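You operate a simulated robot arm through the tools that you are given. There is no shell and no other tool. Be economical: measure what you need, move in short steps, check, and stop when the job is done.

The job below is to be done with a simulated robot arm. You get a single attempt, and the scene is never put back.

JOB
Line up rack three with the pitch gauge and lock the adjuster.
Fine: free the adjuster lever, lay the gauge on the rack joint, turn the knob till it drops, leave it seated.

It is judged by the outcome, as a careful person would: the job done as asked, and still so three seconds after it is handed in. It fails if anything else is knocked over, pushed out of place, dropped, spilled or broken.

ROBOT AND FRAMES
A 6-joint arm with a two-finger parallel gripper, fixed in place. Base frame: the origin is at the foot of the arm, x ahead of it, y to its left, z up; the work surface is at about z = 0.864. Units: m, degrees, N and s.
With the tool pointing down near the work surface it reaches from about 0.26 to 0.68 m from the base axis. Its first joint turns from -66.0 to 66.0 degrees. Payload 2.9 kg.
The tool frame sits at the grasp point between the pads (the TCP): z along the fingers, y along the line on which they close. The tips reach 0.03 m beyond it. The gripper opens to 0.11 m. The fingers are 0.02 m wide and 0.01 m thick; the gripper's body (0.048 by 0.112 m) begins 0.055 m behind the TCP.
Orientation is told as [roll, pitch, yaw] about the base's x, y, z axes, in that order, counted from this pose: with the fingers straight down and closing along the base's y, the tool's x points along the base's -x, its y along +y and its z along -z.

CONTROLS
- The arm moves only by the tool apply_moves. Its arguments are lists of equal length, an entry for each row: "xyz": the shift along the tool's x, y, z in m, a list of three; "rot": the turn, a rotation vector about the tool's x, y, z in degrees, a list of three; "jaw": the opening, from 0 (shut) to 1 (fully open). In form: {"xyz": [[dx, dy, dz], ...], "rot": [[wx, wy, wz], ...], "jaw": [jaw, ...]}. A call has 1 to 12 rows; each row is the pose to reach, as a shift and turn from the pose commanded when the call began, along the tool's axes at that moment. Each row takes 0.2 s and may step no farther than 0.05 m and 8.6 degrees from the row before; otherwise, or with a gripper value out of range, the whole call is refused. Where a pose cannot be reached the arm comes as near as it can. A force on the tool above 40 N (or 10 N above the force at the start of the call, whichever is more), or a blocked arm, ends the call early, and 0.2 s more pass. The fingers move at their own pace (about 0.108 m/s each) and stop on an object; they squeeze with about 43 N. The grip force told is the motor's: it shows also when the fingers shut on nothing. Time passes only in rows, and 0.2 s behind the last, so rows that repeat a pose let the fingers close. It gives the time, the measured TCP pose, the force on the tool (base axes), the opening and the grip force at its end, in the units of the frame above (readings bear some noise), and new pictures: "show" is both (left out), scene, wrist or none.
- Cameras (640 x 400 px; columns grow to the right, rows downward): "scene" is fixed at [0.0779, 0.4283, 1.3902]; the picture's right is [-0.71, -0.70, 0.00], its down [-0.32, 0.33, -0.89] and it looks along [0.62, -0.63, -0.46] (base axes); focal length 308 px, centre (320, 200). "wrist" rides on the gripper at [-0.036, 0, -0.057] in the tool frame; the picture's right is [0.00, -1.00, 0.00], its down [0.97, 0.00, -0.24] and it looks along [0.24, 0.00, 0.97] (tool axes); focal length 218 px, centre (320, 200). There is no depth. A picture from a camera that has moved, and an enlarged one, comes with that camera's place and axes in the base frame and with its lens. The place of the scene camera against the robot may be out by one fixed shift of up to 0.012 m in any direction.
- zoom(camera, box): a new picture of the part [left, top, right, bottom] of that camera's present view, enlarged. It takes no simulated time.
- finish_job(): hands the job in; it is judged then, once.

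Work in short steps. Places have to be worked out from the pictures, the camera data and where the tool is seen: move nearer, look again, correct. Check each grasp and each placing, and mend what went wrong. You have 120 turns and 170 pictures in all, those below and enlarged ones among them. Open the gripper and draw the arm clear of the work before you hand the job in, unless the task says otherwise; then end with one line.

The tools are called after "Emit:" by a JSON object that holds its "method" and its "body". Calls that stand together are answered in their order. apply_moves: Moves the arm, as the interface text tells. Its arguments: {"type":"object","properties":{"xyz":{"type":"array","items":{"type":"array","items":{"type":"number"}}},"rot":{"type":"array","items":{"type":"array","items":{"type":"number"}}},"jaw":{"type":"array","items":{"type":"number"}},"show":{"type":"string","enum":["both","scene","wrist","none"]}},"required":["xyz","rot","jaw"]} The other tools are called the same way: zoom (camera, box) takes an enlarged picture of a part of a camera's view; finish_job () hands the job in.

At the start:

```text
clock: 0.0
tool_pos: [0.4575, -0.0039, 1.2121]
orientation: [0.0, 0.0, 0.0]
ft_force: [0.2, -0.2, -0.2]
opening: 0.1099
grasp_force: 0.1
```

scene: 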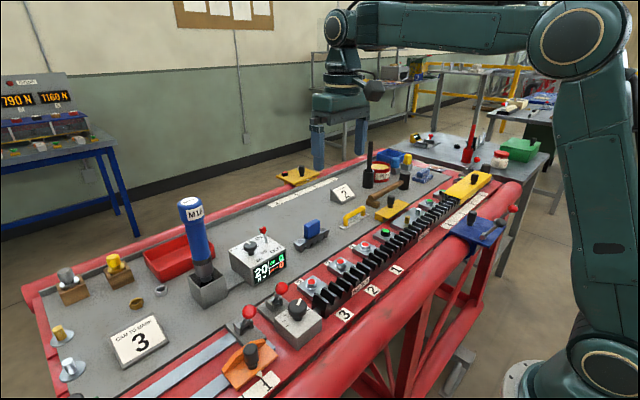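
wrist: 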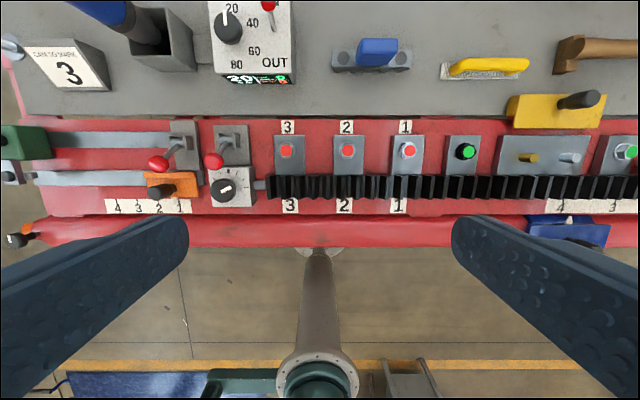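

I'll look closer at both views to identify the rack, joints, gauge, knob and lever.

Emit:
{"method": "zoom", "body": {"camera": "wrist", "box": [130, 100, 290, 220]}}

Emit:
{"method": "zoom", "body": {"camera": "wrist", "box": [250, 100, 450, 225]}}

Emit:
{"method": "zoom", "body": {"camera": "wrist", "box": [440, 20, 640, 250]}}

Emit:
{"method": "zoom", "body": {"camera": "scene", "box": [220, 220, 420, 390]}}

Emit:
{"method": "zoom", "body": {"camera": "scene", "box": [330, 140, 530, 260]}}

```text
3.33 times, centred on (210, 160) of wrist
camera zoom: at [0.4945, -0.0048, 1.2703], right [0.0, -1.0, 0.0], down [-0.97, 0.0, 0.24], along [-0.24, 0.0, -0.97], focal length 728 px, centre (687, 333)
```

zoom: 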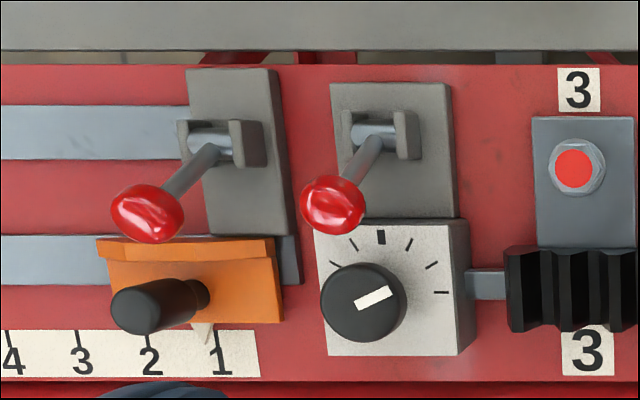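

```text
3.20 times, centred on (350, 162) of wrist
camera zoom: at [0.4945, -0.0048, 1.2703], right [0.0, -1.0, 0.0], down [-0.97, 0.0, 0.24], along [-0.24, 0.0, -0.97], focal length 698 px, centre (224, 320)
```

zoom: 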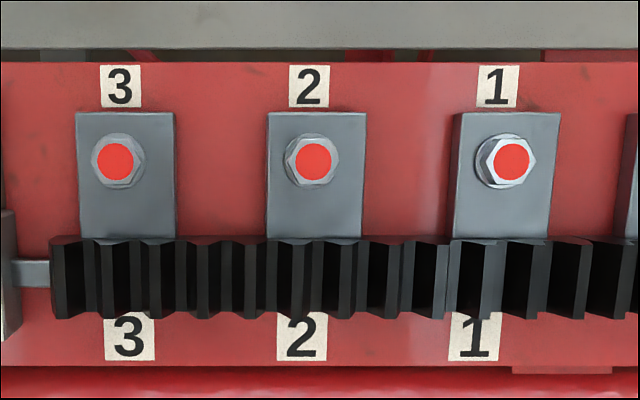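

```text
1.74 times, centred on (540, 135) of wrist
camera zoom: at [0.4945, -0.0048, 1.2703], right [0.0, -1.0, 0.0], down [-0.97, 0.0, 0.24], along [-0.24, 0.0, -0.97], focal length 380 px, centre (-63, 313)
```

zoom: 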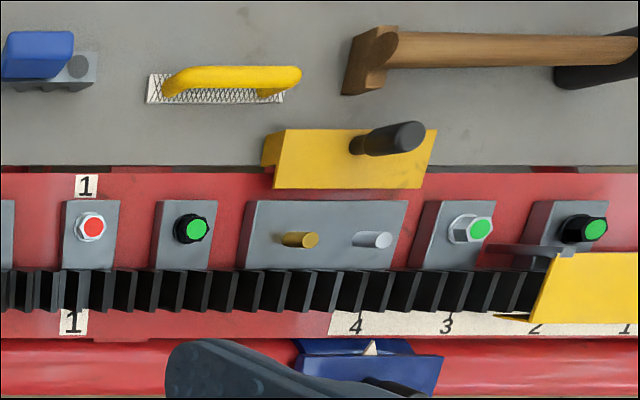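

```text
2.35 times, centred on (320, 305) of scene
camera zoom: at [0.0779, 0.4283, 1.3902], right [-0.71, -0.7, 0.0], down [-0.32, 0.33, -0.89], along [0.62, -0.63, -0.46], focal length 725 px, centre (320, -47)
```

zoom: 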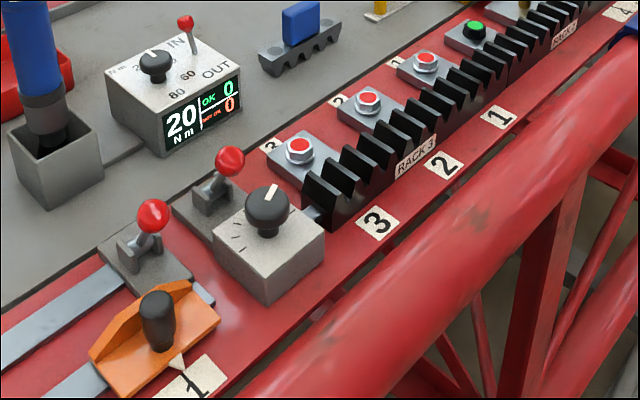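

```text
3.20 times, centred on (430, 200) of scene
camera zoom: at [0.0779, 0.4283, 1.3902], right [-0.71, -0.7, 0.0], down [-0.32, 0.33, -0.89], along [0.62, -0.63, -0.46], focal length 986 px, centre (-32, 200)
```

zoom: 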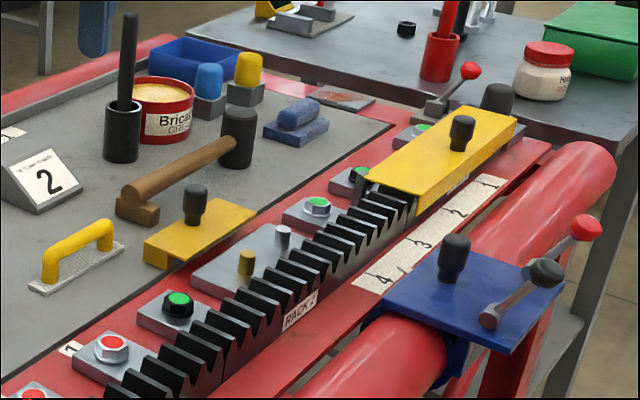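

Gauge is likely the blue-handled toothed bar; the adjuster is the dial box with the red-ball lever behind it. I move lower for a better view of the adjuster and rack 3.

Emit:
{"method": "apply_moves", "body": {"xyz": [[0, 0.03, 0.035], [0, 0.06, 0.07], [0, 0.09, 0.105], [0, 0.1, 0.13]], "rot": [[0, 0, 0], [0, 0, 0], [0, 0, 0], [0, 0, 0]], "jaw": [1, 1, 1, 1], "show": "wrist"}}

```text
clock: 1.0
tool_pos: [0.4588, 0.0956, 1.0821]
orientation: [0.0, -0.1, 0.1]
ft_force: [0.9, 0.0, -0.3]
opening: 0.1102
grasp_force: 0.1
camera wrist: at [0.4951, 0.0958, 1.1399], right [0.0, -1.0, 0.0], down [-0.97, 0.0, 0.24], along [-0.24, 0.0, -0.97], focal length 218 px, centre (320, 200)
```

wrist: 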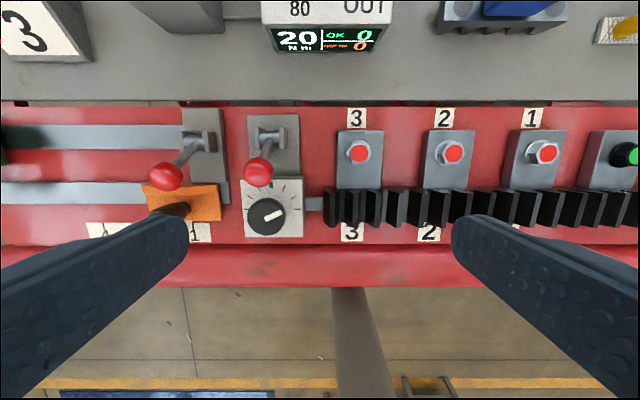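

Zooming in for details of the rack joint, lever and gauge.

Emit:
{"method": "zoom", "body": {"camera": "wrist", "box": [310, 90, 640, 250]}}

Emit:
{"method": "zoom", "body": {"camera": "wrist", "box": [220, 100, 350, 250]}}

Emit:
{"method": "zoom", "body": {"camera": "scene", "box": [300, 220, 420, 310]}}

Emit:
{"method": "zoom", "body": {"camera": "scene", "box": [240, 260, 340, 350]}}

```text
1.94 times, centred on (475, 170) of wrist
camera zoom: at [0.4951, 0.0958, 1.1399], right [0.0, -1.0, 0.0], down [-0.97, 0.0, 0.24], along [-0.24, 0.0, -0.97], focal length 423 px, centre (19, 258)
```

zoom: 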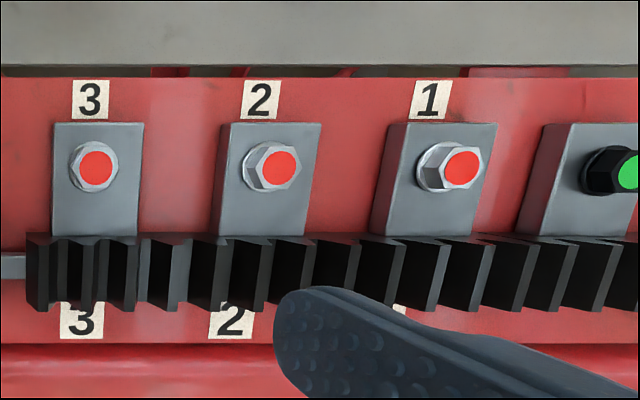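

```text
2.67 times, centred on (285, 175) of wrist
camera zoom: at [0.4951, 0.0958, 1.1399], right [0.0, -1.0, 0.0], down [-0.97, 0.0, 0.24], along [-0.24, 0.0, -0.97], focal length 582 px, centre (413, 267)
```

zoom: 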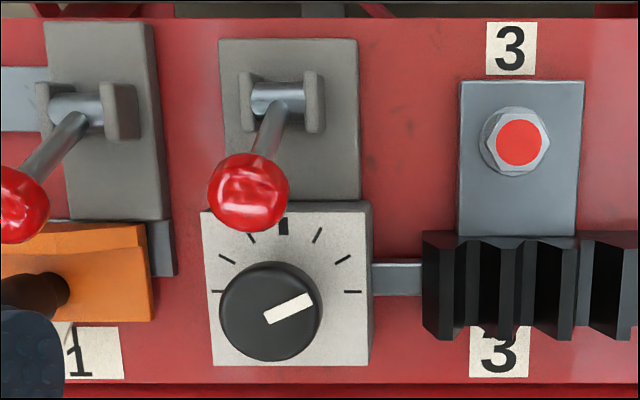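

```text
4.44 times, centred on (360, 265) of scene
camera zoom: at [0.0779, 0.4283, 1.3902], right [-0.71, -0.7, 0.0], down [-0.32, 0.33, -0.89], along [0.62, -0.63, -0.46], focal length 1369 px, centre (142, -89)
```

zoom: 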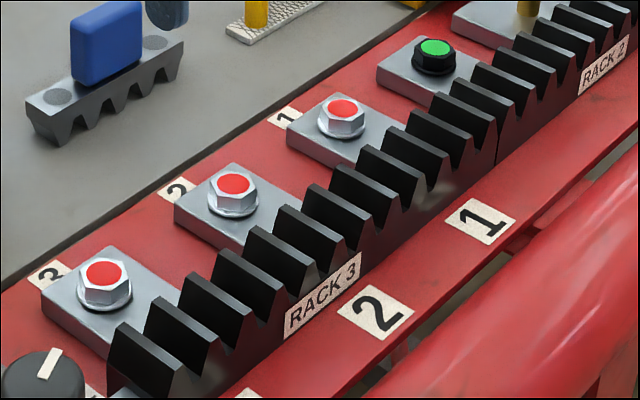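

```text
4.44 times, centred on (290, 305) of scene
camera zoom: at [0.0779, 0.4283, 1.3902], right [-0.71, -0.7, 0.0], down [-0.32, 0.33, -0.89], along [0.62, -0.63, -0.46], focal length 1369 px, centre (453, -267)
```

zoom: 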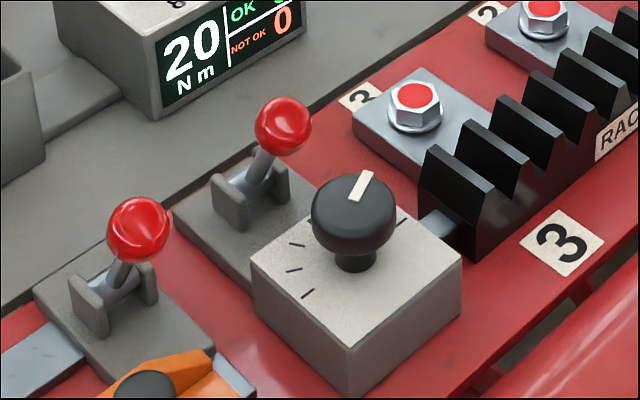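

Ball of adjuster lever estimated at about (0.473, 0.150, 0.948), tilted toward the base with pivot near (0.505, 0.151, 0.892). I close the jaws and approach from the base side, staying high.

Emit:
{"method": "apply_moves", "body": {"xyz": [[0.012, 0.027, 0.0], [0.03, 0.054, 0.02], [0.03, 0.054, 0.05], [0.03, 0.054, 0.05]], "rot": [[0, 0, 0], [0, 0, 0], [0, 0, 0], [0, 0, 0]], "jaw": [0.5, 0, 0, 0]}}

```text
clock: 2.0
tool_pos: [0.4286, 0.1501, 1.033]
orientation: [0.0, 0.0, 0.0]
ft_force: [0.4, 0.6, 0.2]
opening: 0.0
grasp_force: 37.5
camera wrist: at [0.4647, 0.1494, 1.0905], right [0.0, -1.0, 0.0], down [-0.97, 0.0, 0.24], along [-0.24, 0.0, -0.97], focal length 218 px, centre (320, 200)
```

scene: 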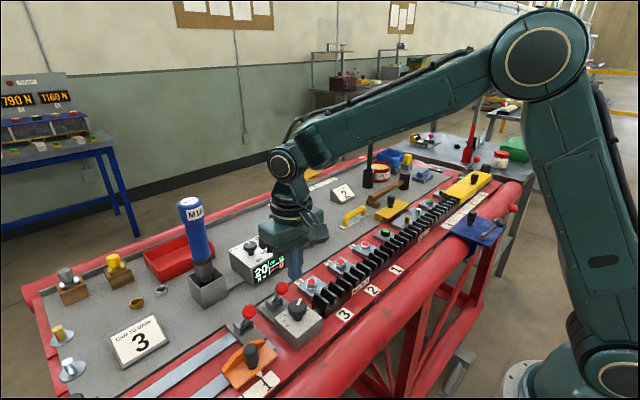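
wrist: 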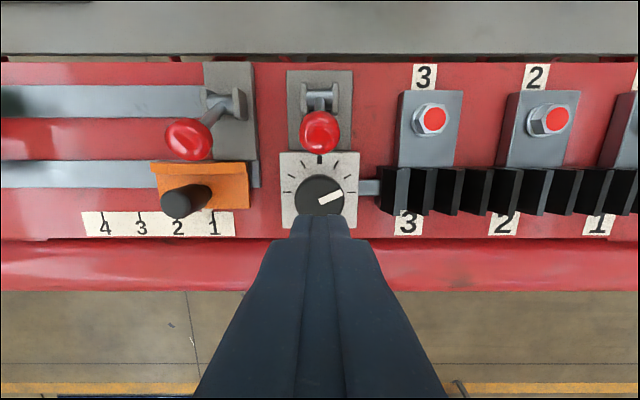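

Alignment in y is good (ball at ~0.150). I descend 0.064 beside the ball and push it in +x through vertical.

Emit:
{"method": "apply_moves", "body": {"xyz": [[0, 0, 0.035], [0, 0, 0.064], [-0.015, 0, 0.064], [-0.03, 0, 0.064], [-0.045, 0, 0.064], [-0.06, 0, 0.064], [-0.075, 0, 0.064]], "rot": [[0, 0, 0], [0, 0, 0], [0, 0, 0], [0, 0, 0], [0, 0, 0], [0, 0, 0], [0, 0, 0]], "jaw": [0, 0, 0, 0, 0, 0, 0]}}

```text
clock: 3.6
tool_pos: [0.503, 0.1493, 0.9672]
orientation: [0.0, 0.1, 0.1]
ft_force: [0.2, -0.1, 0.0]
opening: 0.0001
grasp_force: 37.7
camera wrist: at [0.5394, 0.1491, 1.0261], right [0.0, -1.0, 0.0], down [-0.97, 0.0, 0.24], along [-0.24, 0.0, -0.97], focal length 218 px, centre (320, 200)
```

scene: 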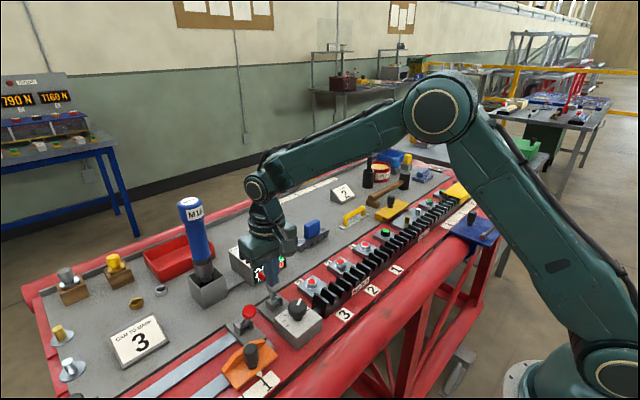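
wrist: 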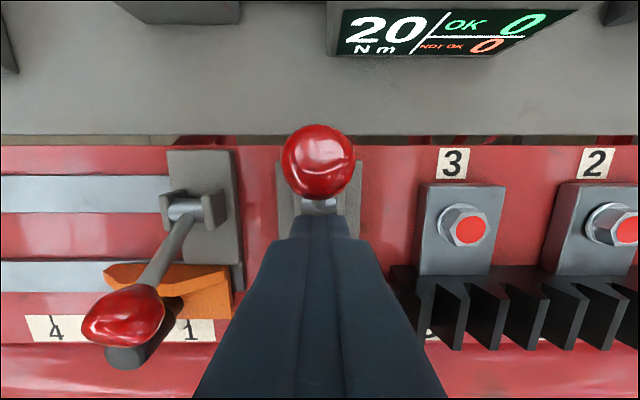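

Ball now at x≈0.53, symmetric on the far side. A small extra push confirms the stop, then I back off and up and look.

Emit:
{"method": "apply_moves", "body": {"xyz": [[-0.006, 0, 0], [-0.012, 0, 0], [-0.012, 0, 0], [0.02, 0, -0.01], [0.05, 0, -0.05], [0.05, 0, -0.08]], "rot": [[0, 0, 0], [0, 0, 0], [0, 0, 0], [0, 0, 0], [0, 0, 0], [0, 0, 0]], "jaw": [0, 0, 0, 0, 0, 0]}}

```text
clock: 5.0
tool_pos: [0.4538, 0.1481, 1.0481]
orientation: [0.0, 0.0, 0.0]
ft_force: [-0.2, 0.1, 0.8]
opening: 0.0002
grasp_force: 38.0
camera wrist: at [0.4894, 0.1491, 1.1069], right [0.0, -1.0, 0.0], down [-0.97, 0.0, 0.24], along [-0.24, 0.0, -0.97], focal length 218 px, centre (320, 200)
```

scene: 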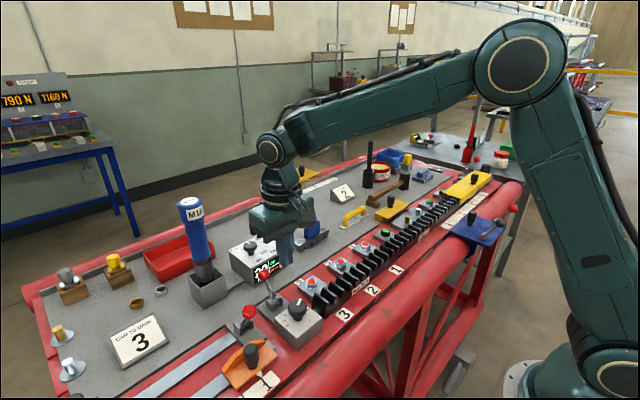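
wrist: 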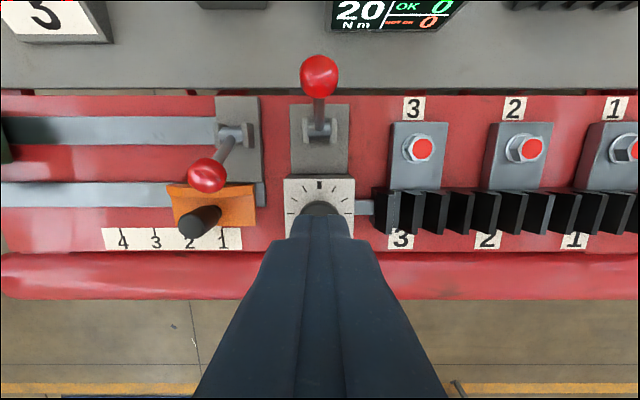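

Lever freed. Now I go above the gauge (est. (0.626, -0.087)) with jaws open to look.

Emit:
{"method": "apply_moves", "body": {"xyz": [[-0.01, -0.04, -0.02], [-0.035, -0.08, -0.02], [-0.06, -0.12, -0.02], [-0.085, -0.16, -0.02], [-0.11, -0.2, -0.02], [-0.13, -0.233, -0.01], [-0.13, -0.233, 0]], "rot": [[0, 0, 0], [0, 0, 0], [0, 0, 0], [0, 0, 0], [0, 0, 0], [0, 0, 0], [0, 0, 0]], "jaw": [0, 0.3, 0.6, 1, 1, 1, 1], "show": "wrist"}}

```text
clock: 6.6
tool_pos: [0.5842, -0.0851, 1.0479]
orientation: [0.0, 0.0, 0.2]
ft_force: [0.1, -0.1, 0.0]
opening: 0.11
grasp_force: 0.0
camera wrist: at [0.6199, -0.084, 1.1061], right [0.0, -1.0, 0.0], down [-0.97, 0.0, 0.24], along [-0.24, 0.0, -0.97], focal length 218 px, centre (320, 200)
```

wrist: 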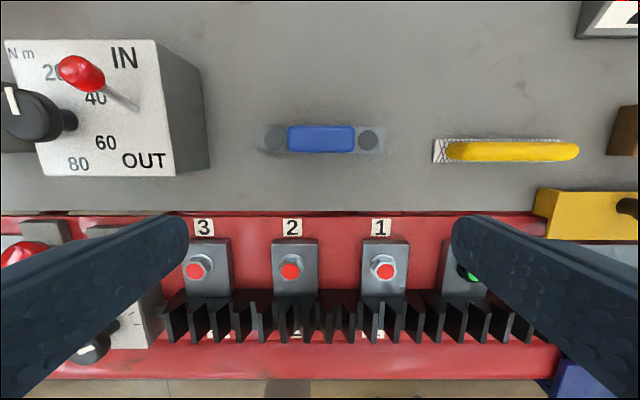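

Emit:
{"method": "zoom", "body": {"camera": "wrist", "box": [240, 100, 400, 180]}}

Emit:
{"method": "zoom", "body": {"camera": "wrist", "box": [160, 230, 560, 360]}}

Emit:
{"method": "zoom", "body": {"camera": "scene", "box": [280, 205, 350, 260]}}

Emit:
{"method": "zoom", "body": {"camera": "scene", "box": [370, 220, 420, 280]}}

```text
4.00 times, centred on (320, 140) of wrist
camera zoom: at [0.6199, -0.084, 1.1061], right [0.0, -1.0, 0.0], down [-0.97, 0.0, 0.24], along [-0.24, 0.0, -0.97], focal length 873 px, centre (320, 440)
```

zoom: 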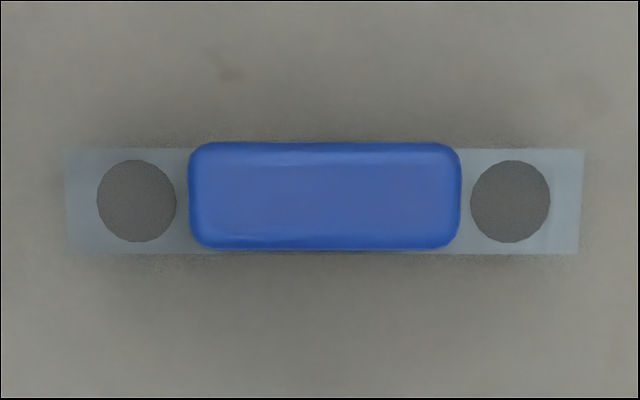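

```text
1.60 times, centred on (360, 295) of wrist
camera zoom: at [0.6199, -0.084, 1.1061], right [0.0, -1.0, 0.0], down [-0.97, 0.0, 0.24], along [-0.24, 0.0, -0.97], focal length 349 px, centre (256, 48)
```

zoom: 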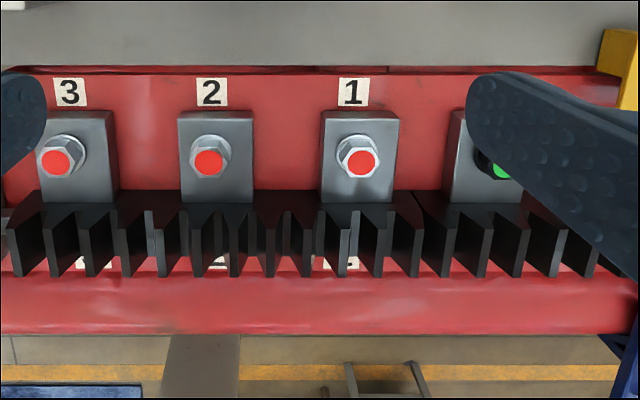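

```text
7.27 times, centred on (315, 232) of scene
camera zoom: at [0.0779, 0.4283, 1.3902], right [-0.71, -0.7, 0.0], down [-0.32, 0.33, -0.89], along [0.62, -0.63, -0.46], focal length 2240 px, centre (356, -36)
```

zoom: 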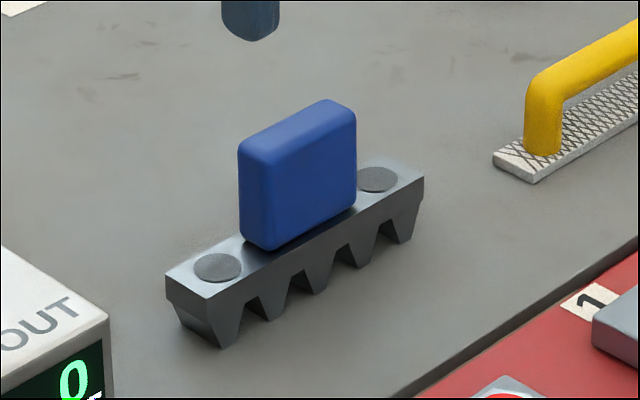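

```text
6.67 times, centred on (395, 250) of scene
camera zoom: at [0.0779, 0.4283, 1.3902], right [-0.71, -0.7, 0.0], down [-0.32, 0.33, -0.89], along [0.62, -0.63, -0.46], focal length 2053 px, centre (-180, -133)
```

zoom: 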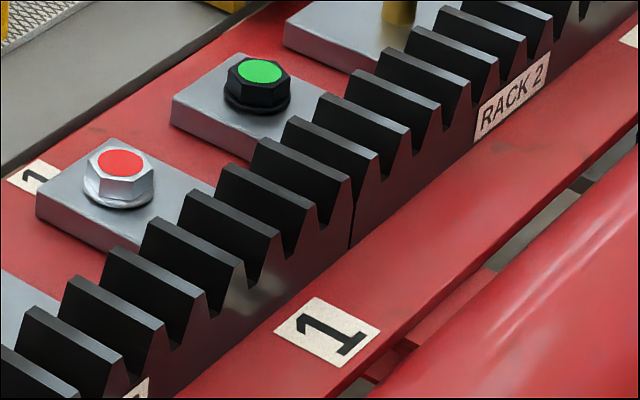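

The gauge has 5 teeth and its handle lies along y. Before picking it, I look straight down at the rack 2/3 joint (est. y≈-0.19) to measure the tooth spacing.

Emit:
{"method": "apply_moves", "body": {"xyz": [[0.04, -0.01, 0], [0.08, -0.03, 0], [0.11, -0.065, 0], [0.13, -0.105, 0.01], [0.13, -0.105, 0.035]], "rot": [[0, 0, 0], [0, 0, 0], [0, 0, 0], [0, 0, 0], [0, 0, 0]], "jaw": [1, 1, 1, 1, 1], "show": "wrist"}}

Emit:
{"method": "zoom", "body": {"camera": "wrist", "box": [200, 80, 440, 230]}}

```text
clock: 7.8
tool_pos: [0.4532, -0.1885, 1.014]
orientation: [0.1, -0.1, 0.0]
ft_force: [-0.4, 0.3, -0.1]
opening: 0.11
grasp_force: 0.2
camera wrist: at [0.4898, -0.1885, 1.0717], right [0.0, -1.0, 0.0], down [-0.97, 0.0, 0.24], along [-0.24, 0.0, -0.97], focal length 218 px, centre (320, 200)
```

wrist: 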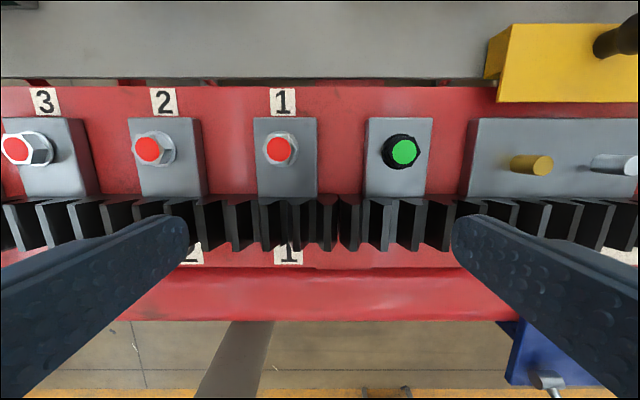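

```text
2.67 times, centred on (320, 155) of wrist
camera zoom: at [0.4898, -0.1885, 1.0717], right [0.0, -1.0, 0.0], down [-0.97, 0.0, 0.24], along [-0.24, 0.0, -0.97], focal length 582 px, centre (320, 320)
```

zoom: 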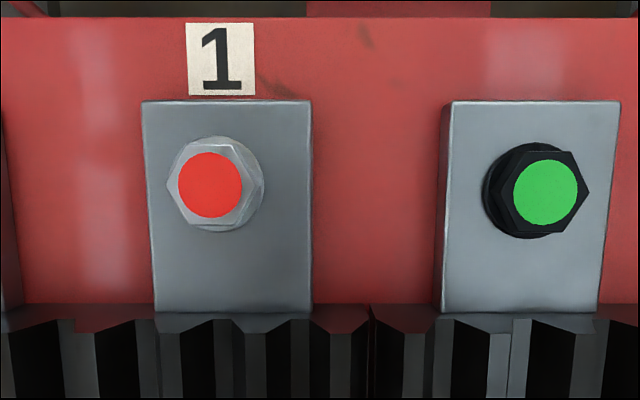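

Emit:
{"method": "zoom", "body": {"camera": "wrist", "box": [200, 170, 440, 280]}}

```text
2.67 times, centred on (320, 225) of wrist
camera zoom: at [0.4898, -0.1885, 1.0717], right [0.0, -1.0, 0.0], down [-0.97, 0.0, 0.24], along [-0.24, 0.0, -0.97], focal length 582 px, centre (320, 133)
```

zoom: 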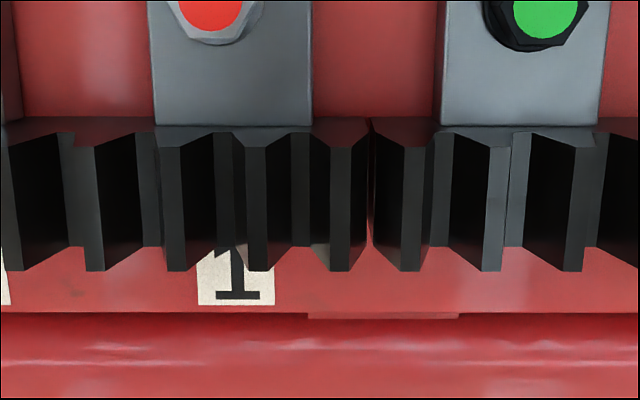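

Measured: pitch ≈25.6 mm, joint gap ≈3.3 mm too small; joint-valley centre aligned to rack 2 at y≈-0.204, rack x≈0.424, crest z≈0.904. Now to the gauge: over (0.626, -0.085), partly down, and look.

Emit:
{"method": "apply_moves", "body": {"xyz": [[-0.03, 0.02, -0.02], [-0.07, 0.04, -0.02], [-0.11, 0.07, -0.02], [-0.15, 0.1, -0.02], [-0.173, 0.1035, 0.0], [-0.173, 0.1035, 0.04], [-0.173, 0.1035, 0.05]], "rot": [[0, 0, 0], [0, 0, 0], [0, 0, 0], [0, 0, 0], [0, 0, 0], [0, 0, 0], [0, 0, 0]], "jaw": [1, 1, 1, 1, 0.9, 0.9, 0.9]}}

Emit:
{"method": "zoom", "body": {"camera": "scene", "box": [250, 180, 380, 270]}}

```text
clock: 9.4
tool_pos: [0.6264, -0.085, 0.9629]
orientation: [0.0, 0.0, 0.0]
ft_force: [-1.1, -0.6, 0.9]
opening: 0.099
grasp_force: 0.0
camera wrist: at [0.6623, -0.0847, 1.021], right [0.0, -1.0, 0.0], down [-0.97, 0.0, 0.24], along [-0.24, 0.0, -0.97], focal length 218 px, centre (320, 200)
```

scene: 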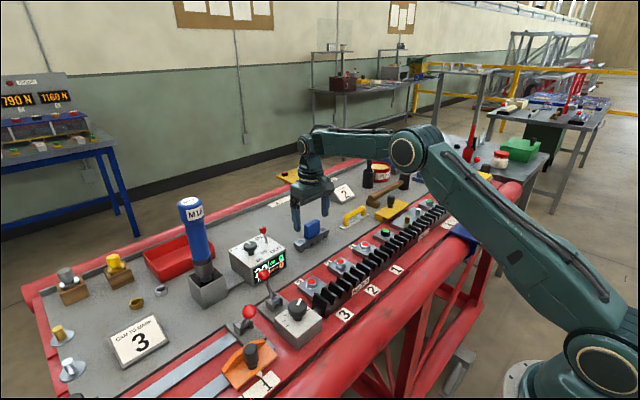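
wrist: 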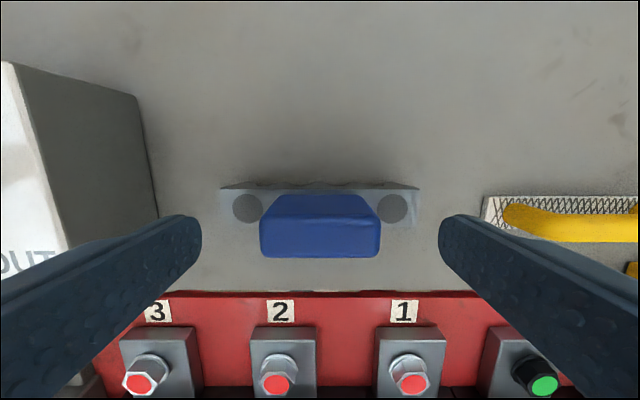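

```text
4.44 times, centred on (315, 225) of scene
camera zoom: at [0.0779, 0.4283, 1.3902], right [-0.71, -0.7, 0.0], down [-0.32, 0.33, -0.89], along [0.62, -0.63, -0.46], focal length 1369 px, centre (342, 89)
```

zoom: 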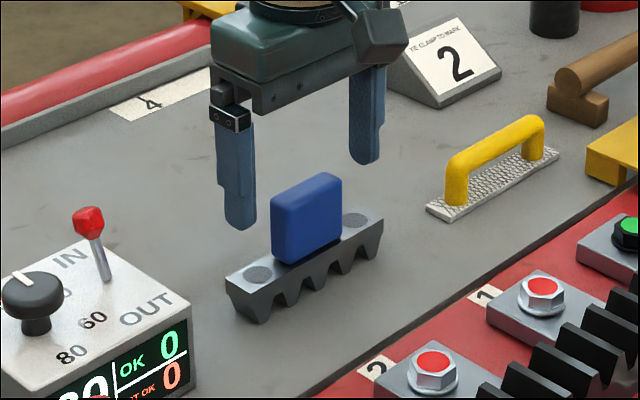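

Handle top z≈0.936, bar top ≈0.885, centred at (0.6245, -0.085). I descend to TCP z 0.926 and close.

Emit:
{"method": "apply_moves", "body": {"xyz": [[0.001, 0, 0.02], [0.001, 0, 0.037], [0.001, 0, 0.037], [0.001, 0, 0.037], [0.001, 0, 0.037]], "rot": [[0, 0, 0], [0, 0, 0], [0, 0, 0], [0, 0, 0], [0, 0, 0]], "jaw": [0.9, 0.9, 0.4, 0.3, 0.3]}}

```text
clock: 10.6
tool_pos: [0.6256, -0.0855, 0.9262]
orientation: [0.0, 0.0, 0.1]
ft_force: [0.0, 0.3, 0.3]
opening: 0.0517
grasp_force: 43.6
camera wrist: at [0.6613, -0.0852, 0.9838], right [0.0, -1.0, 0.0], down [-0.97, 0.0, 0.24], along [-0.24, 0.0, -0.97], focal length 218 px, centre (320, 200)
```

scene: 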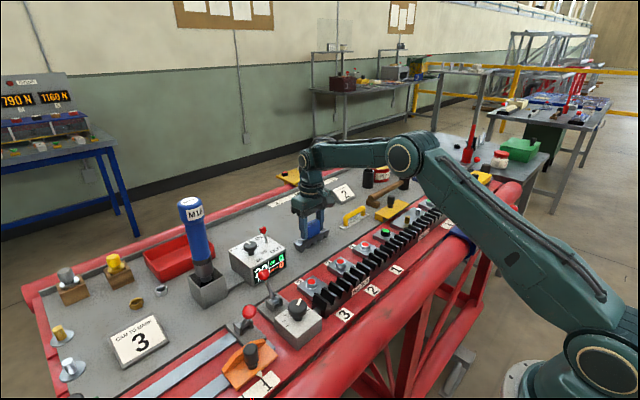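
wrist: 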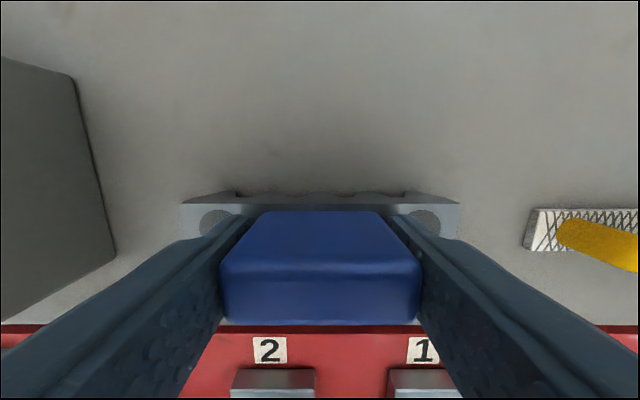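

Gripped (0.0517 m). Lift and carry to above the joint at (0.425, -0.204), gauge bottom ~40 mm above the crests.

Emit:
{"method": "apply_moves", "body": {"xyz": [[0, 0, -0.04], [0, 0, -0.085], [0.04, -0.024, -0.085], [0.08, -0.048, -0.085], [0.12, -0.071, -0.085], [0.16, -0.095, -0.085], [0.2, -0.1185, -0.085], [0.2, -0.1185, -0.085]], "rot": [[0, 0, 0], [0, 0, 0], [0, 0, 0], [0, 0, 0], [0, 0, 0], [0, 0, 0], [0, 0, 0], [0, 0, 0]], "jaw": [0.3, 0.3, 0.3, 0.3, 0.3, 0.3, 0.3, 0.3]}}

Emit:
{"method": "zoom", "body": {"camera": "scene", "box": [340, 180, 460, 280]}}

```text
clock: 12.4
tool_pos: [0.4244, -0.2034, 1.0106]
orientation: [0.0, -0.1, 0.0]
ft_force: [-0.4, -0.5, -4.0]
opening: 0.0519
grasp_force: 43.2
camera wrist: at [0.461, -0.2039, 1.0688], right [0.0, -1.0, 0.0], down [-0.97, 0.0, 0.24], along [-0.24, 0.0, -0.97], focal length 218 px, centre (320, 200)
```

scene: 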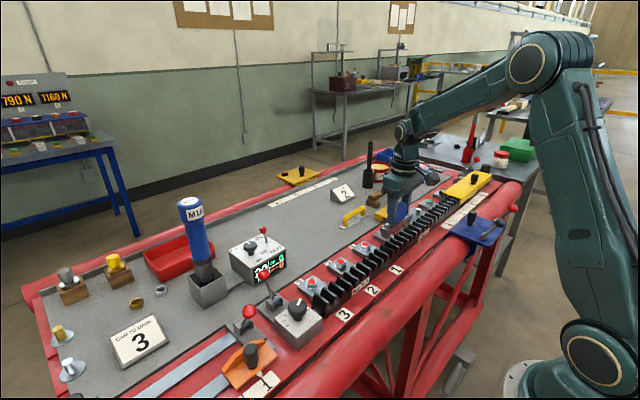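
wrist: 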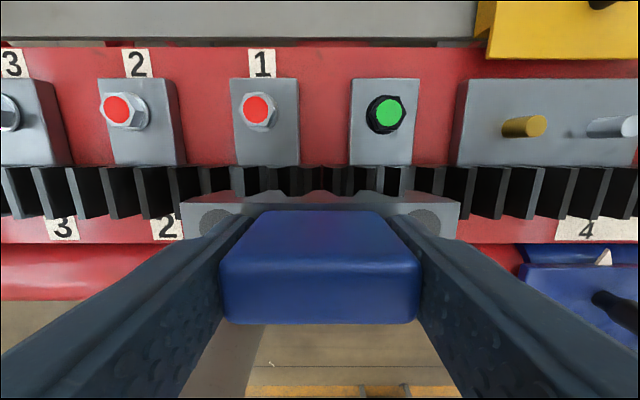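

```text
4.00 times, centred on (400, 230) of scene
camera zoom: at [0.0779, 0.4283, 1.3902], right [-0.71, -0.7, 0.0], down [-0.32, 0.33, -0.89], along [0.62, -0.63, -0.46], focal length 1232 px, centre (0, 80)
```

zoom: 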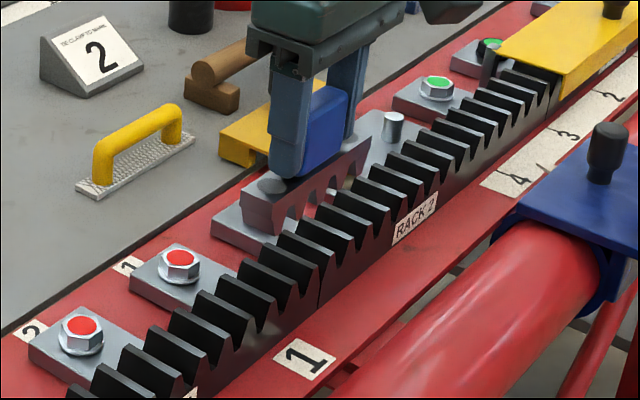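

Load ~4 N, all good. Lower by 35 mm and check the tooth-valley alignment.

Emit:
{"method": "apply_moves", "body": {"xyz": [[0, 0, 0.02], [0, -0.0005, 0.036]], "rot": [[0, 0, 0], [0, 0, 0]], "jaw": [0.3, 0.3], "show": "wrist"}}

Emit:
{"method": "zoom", "body": {"camera": "scene", "box": [370, 200, 440, 260]}}

Emit:
{"method": "zoom", "body": {"camera": "wrist", "box": [170, 150, 470, 260]}}

```text
clock: 13.0
tool_pos: [0.4254, -0.2052, 0.9751]
orientation: [0.1, 0.1, 0.1]
ft_force: [0.7, 0.0, -3.2]
opening: 0.0516
grasp_force: 43.1
camera wrist: at [0.4621, -0.2047, 1.0327], right [0.0, -1.0, 0.0], down [-0.97, 0.0, 0.24], along [-0.24, 0.0, -0.97], focal length 218 px, centre (320, 200)
```

wrist: 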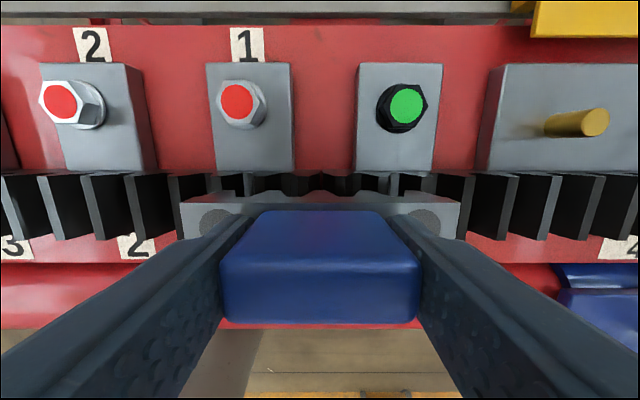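

```text
6.67 times, centred on (405, 230) of scene
camera zoom: at [0.078, 0.4283, 1.3902], right [-0.71, -0.7, 0.0], down [-0.32, 0.33, -0.89], along [0.62, -0.63, -0.46], focal length 2053 px, centre (-247, 0)
```

zoom: 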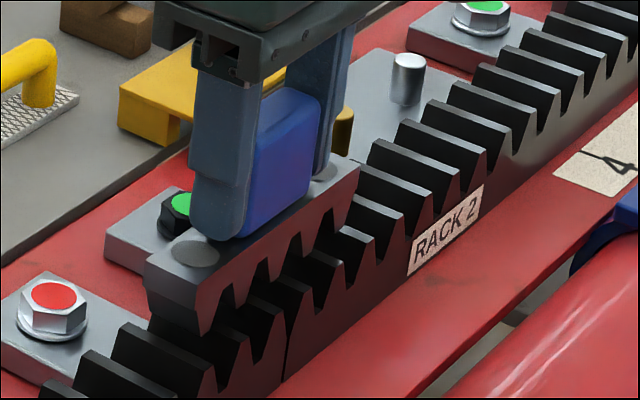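

```text
2.13 times, centred on (320, 205) of wrist
camera zoom: at [0.4621, -0.2047, 1.0327], right [0.0, -1.0, 0.0], down [-0.97, 0.0, 0.24], along [-0.24, 0.0, -0.97], focal length 466 px, centre (320, 189)
```

zoom: 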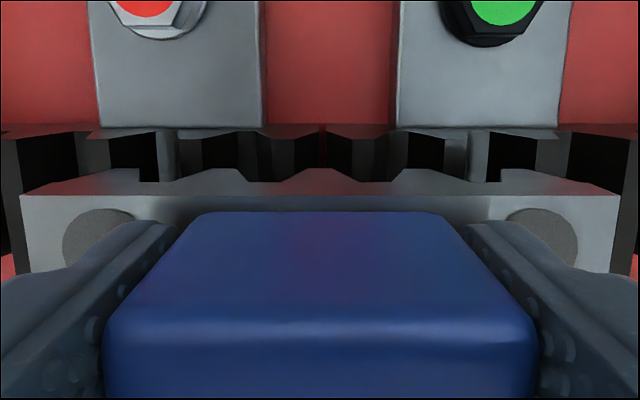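

Centre tooth sits over the joint line. Lowering gently in small steps watching force.

Emit:
{"method": "apply_moves", "body": {"xyz": [[0, 0, 0.004], [0, 0, 0.008], [0, 0, 0.011]], "rot": [[0, 0, 0], [0, 0, 0], [0, 0, 0]], "jaw": [0.3, 0.3, 0.3], "show": "wrist"}}

Emit:
{"method": "zoom", "body": {"camera": "scene", "box": [370, 200, 440, 260]}}

```text
clock: 13.8
tool_pos: [0.4261, -0.2051, 0.9632]
orientation: [0.0, 0.0, 0.0]
ft_force: [-0.1, 0.7, -3.6]
opening: 0.0518
grasp_force: 43.6
camera wrist: at [0.4618, -0.2041, 1.0219], right [0.0, -1.0, 0.0], down [-0.97, 0.0, 0.24], along [-0.24, 0.0, -0.97], focal length 218 px, centre (320, 200)
```

wrist: 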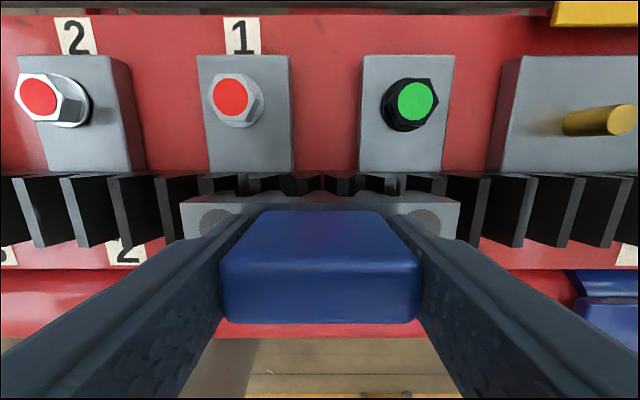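

```text
6.67 times, centred on (405, 230) of scene
camera zoom: at [0.078, 0.4283, 1.3902], right [-0.71, -0.7, 0.0], down [-0.32, 0.33, -0.89], along [0.62, -0.63, -0.46], focal length 2053 px, centre (-247, 0)
```

zoom: 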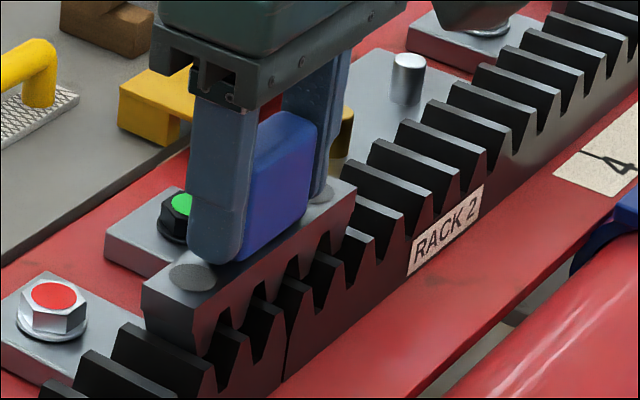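

No contact yet; continue down in 3 mm steps.

Emit:
{"method": "apply_moves", "body": {"xyz": [[0, 0, 0.003], [0, 0, 0.005], [0, 0, 0.007], [0, 0, 0.007]], "rot": [[0, 0, 0], [0, 0, 0], [0, 0, 0], [0, 0, 0]], "jaw": [0.3, 0.3, 0.3, 0.3], "show": "none"}}

Emit:
{"method": "zoom", "body": {"camera": "scene", "box": [370, 200, 440, 260]}}

Emit:
{"method": "zoom", "body": {"camera": "wrist", "box": [170, 150, 470, 260]}}

```text
clock: 14.8
tool_pos: [0.4261, -0.2054, 0.9575]
orientation: [0.0, 0.0, 0.1]
ft_force: [-0.4, -1.4, -2.6]
opening: 0.0515
grasp_force: 43.0
```

```text
6.67 times, centred on (405, 230) of scene
camera zoom: at [0.0779, 0.4282, 1.3902], right [-0.71, -0.7, 0.0], down [-0.32, 0.33, -0.89], along [0.62, -0.63, -0.46], focal length 2053 px, centre (-247, 0)
```

zoom: 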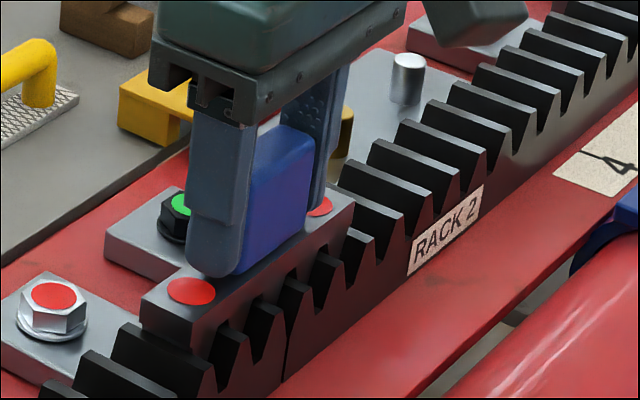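

```text
2.13 times, centred on (320, 205) of wrist
camera zoom: at [0.462, -0.2047, 1.0152], right [0.0, -1.0, 0.0], down [-0.97, 0.0, 0.24], along [-0.24, 0.0, -0.97], focal length 466 px, centre (320, 189)
```

zoom: 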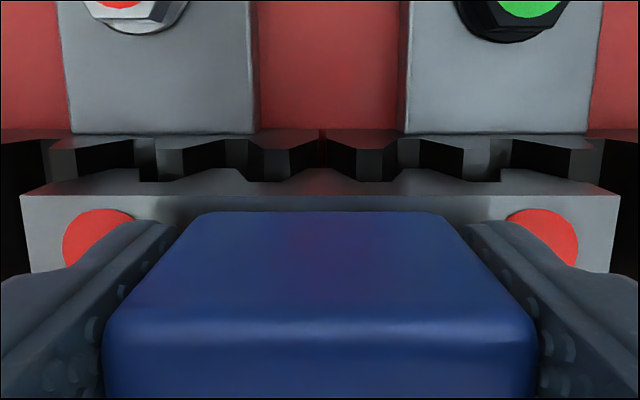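

The gauge's indicators turned red: it detects being on the joint but not seated. Continue lowering until it bears.

Emit:
{"method": "apply_moves", "body": {"xyz": [[0, 0, 0.002], [0, 0, 0.004], [0, 0, 0.004]], "rot": [[0, 0, 0], [0, 0, 0], [0, 0, 0]], "jaw": [0.3, 0.3, 0.3], "show": "none"}}

Emit:
{"method": "zoom", "body": {"camera": "scene", "box": [370, 200, 440, 260]}}

```text
clock: 15.6
tool_pos: [0.4268, -0.2051, 0.9542]
orientation: [-0.2, -0.1, 0.0]
ft_force: [0.1, -7.1, 6.9]
opening: 0.0515
grasp_force: 43.1
```

```text
6.67 times, centred on (405, 230) of scene
camera zoom: at [0.0778, 0.4282, 1.3903], right [-0.71, -0.7, 0.0], down [-0.32, 0.33, -0.89], along [0.62, -0.63, -0.46], focal length 2053 px, centre (-247, 0)
```

zoom: 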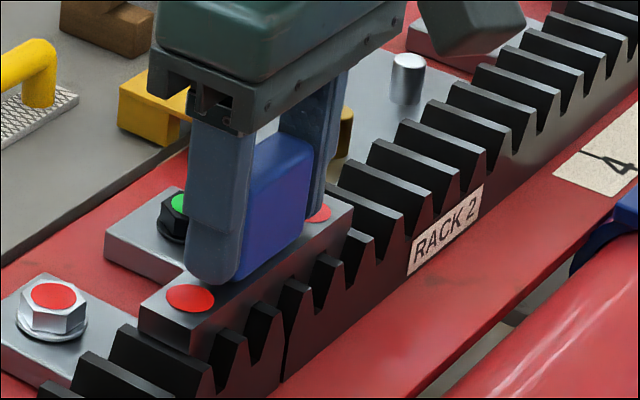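

In contact (Fz +7, Fy -7: rack 3's flank pressing). Release and lift straight up.

Emit:
{"method": "apply_moves", "body": {"xyz": [[0, 0, 0], [0, 0, 0], [0, 0, -0.03], [0, 0, -0.07], [0, 0, -0.1]], "rot": [[0, 0, 0], [0, 0, 0], [0, 0, 0], [0, 0, 0], [0, 0, 0]], "jaw": [0.7, 0.7, 0.7, 0.7, 0.7]}}

Emit:
{"method": "zoom", "body": {"camera": "scene", "box": [370, 200, 440, 260]}}

Emit:
{"method": "zoom", "body": {"camera": "scene", "box": [230, 250, 330, 350]}}

```text
clock: 16.8
tool_pos: [0.4252, -0.2044, 1.0542]
orientation: [-0.1, 0.1, -0.1]
ft_force: [0.1, -1.0, -0.2]
opening: 0.077
grasp_force: 0.1
camera wrist: at [0.4613, -0.2045, 1.1122], right [0.0, -1.0, 0.0], down [-0.97, 0.0, 0.24], along [-0.24, 0.0, -0.97], focal length 218 px, centre (320, 200)
```

scene: 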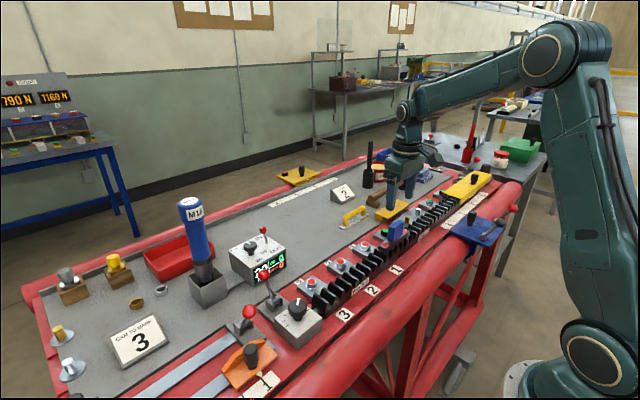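
wrist: 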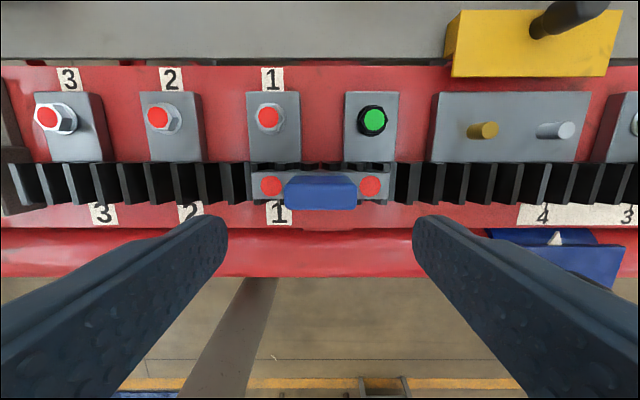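

```text
6.67 times, centred on (405, 230) of scene
camera zoom: at [0.0779, 0.4283, 1.3902], right [-0.71, -0.7, 0.0], down [-0.32, 0.33, -0.89], along [0.62, -0.63, -0.46], focal length 2053 px, centre (-247, 0)
```

zoom: 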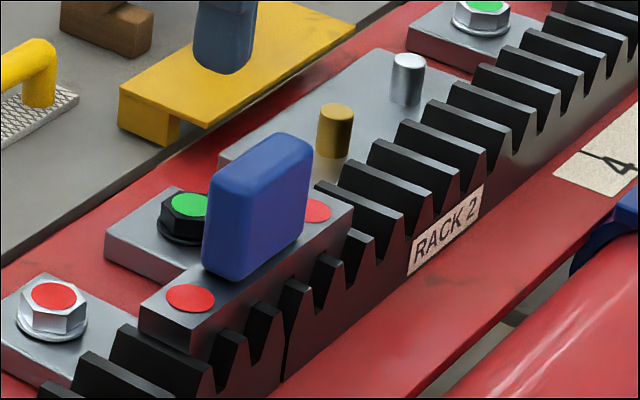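

```text
4.00 times, centred on (280, 300) of scene
camera zoom: at [0.0779, 0.4283, 1.3902], right [-0.71, -0.7, 0.0], down [-0.32, 0.33, -0.89], along [0.62, -0.63, -0.46], focal length 1232 px, centre (480, -200)
```

zoom: 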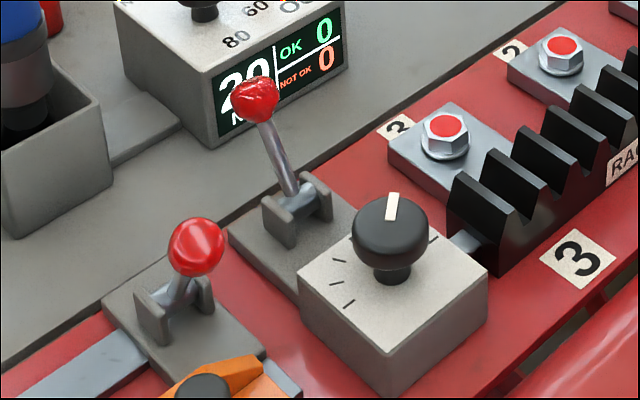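

Gauge rests on the joint, red. Now travel to above the knob (≈(0.425, 0.149)) with jaws open for a look.

Emit:
{"method": "apply_moves", "body": {"xyz": [[0, 0.045, 0], [0, 0.09, 0], [0, 0.135, 0], [0, 0.18, 0], [0, 0.225, 0], [0, 0.27, 0], [0, 0.315, 0], [0, 0.353, 0], [0, 0.353, 0.02]], "rot": [[0, 0, 0], [0, 0, 0], [0, 0, 0], [0, 0, 0], [0, 0, 0], [0, 0, 0], [0, 0, 0], [0, 0, 0], [0, 0, 0]], "jaw": [0.7, 0.7, 0.7, 0.7, 0.7, 0.7, 0.7, 0.7, 0.7]}}

Emit:
{"method": "zoom", "body": {"camera": "wrist", "box": [220, 110, 420, 240]}}

Emit:
{"method": "zoom", "body": {"camera": "scene", "box": [230, 240, 340, 350]}}

```text
clock: 18.8
tool_pos: [0.426, 0.1499, 1.033]
orientation: [0.0, 0.0, 0.0]
ft_force: [-0.1, -0.4, -0.5]
opening: 0.0769
grasp_force: 0.1
camera wrist: at [0.4619, 0.1497, 1.091], right [0.0, -1.0, 0.0], down [-0.97, 0.0, 0.24], along [-0.24, 0.0, -0.97], focal length 218 px, centre (320, 200)
```

scene: 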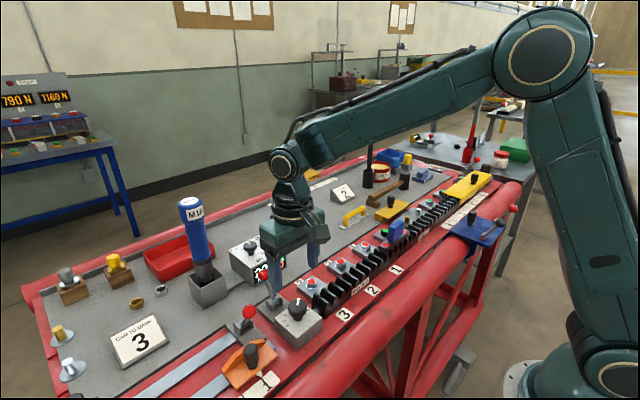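
wrist: 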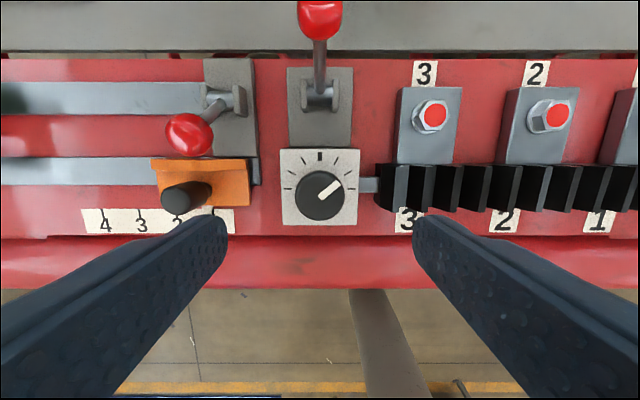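

```text
3.08 times, centred on (320, 175) of wrist
camera zoom: at [0.4619, 0.1497, 1.091], right [0.0, -1.0, 0.0], down [-0.97, 0.0, 0.24], along [-0.24, 0.0, -0.97], focal length 672 px, centre (320, 277)
```

zoom: 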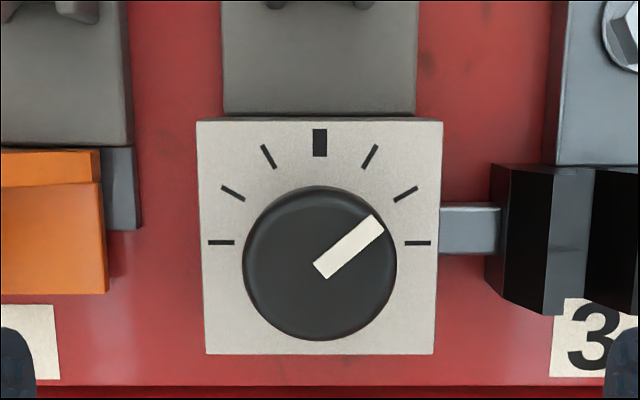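

```text
3.64 times, centred on (285, 295) of scene
camera zoom: at [0.0779, 0.4283, 1.3902], right [-0.71, -0.7, 0.0], down [-0.32, 0.33, -0.89], along [0.62, -0.63, -0.46], focal length 1120 px, centre (447, -146)
```

zoom: 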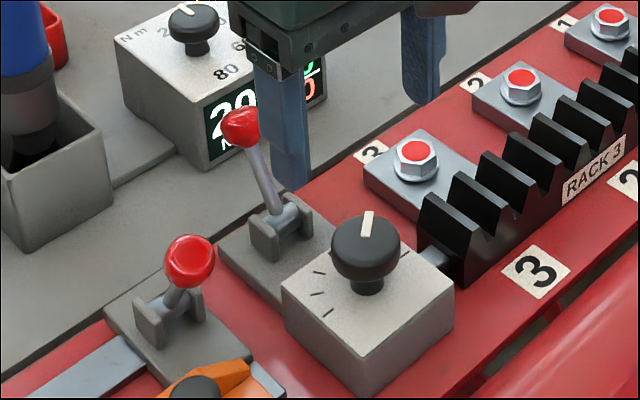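

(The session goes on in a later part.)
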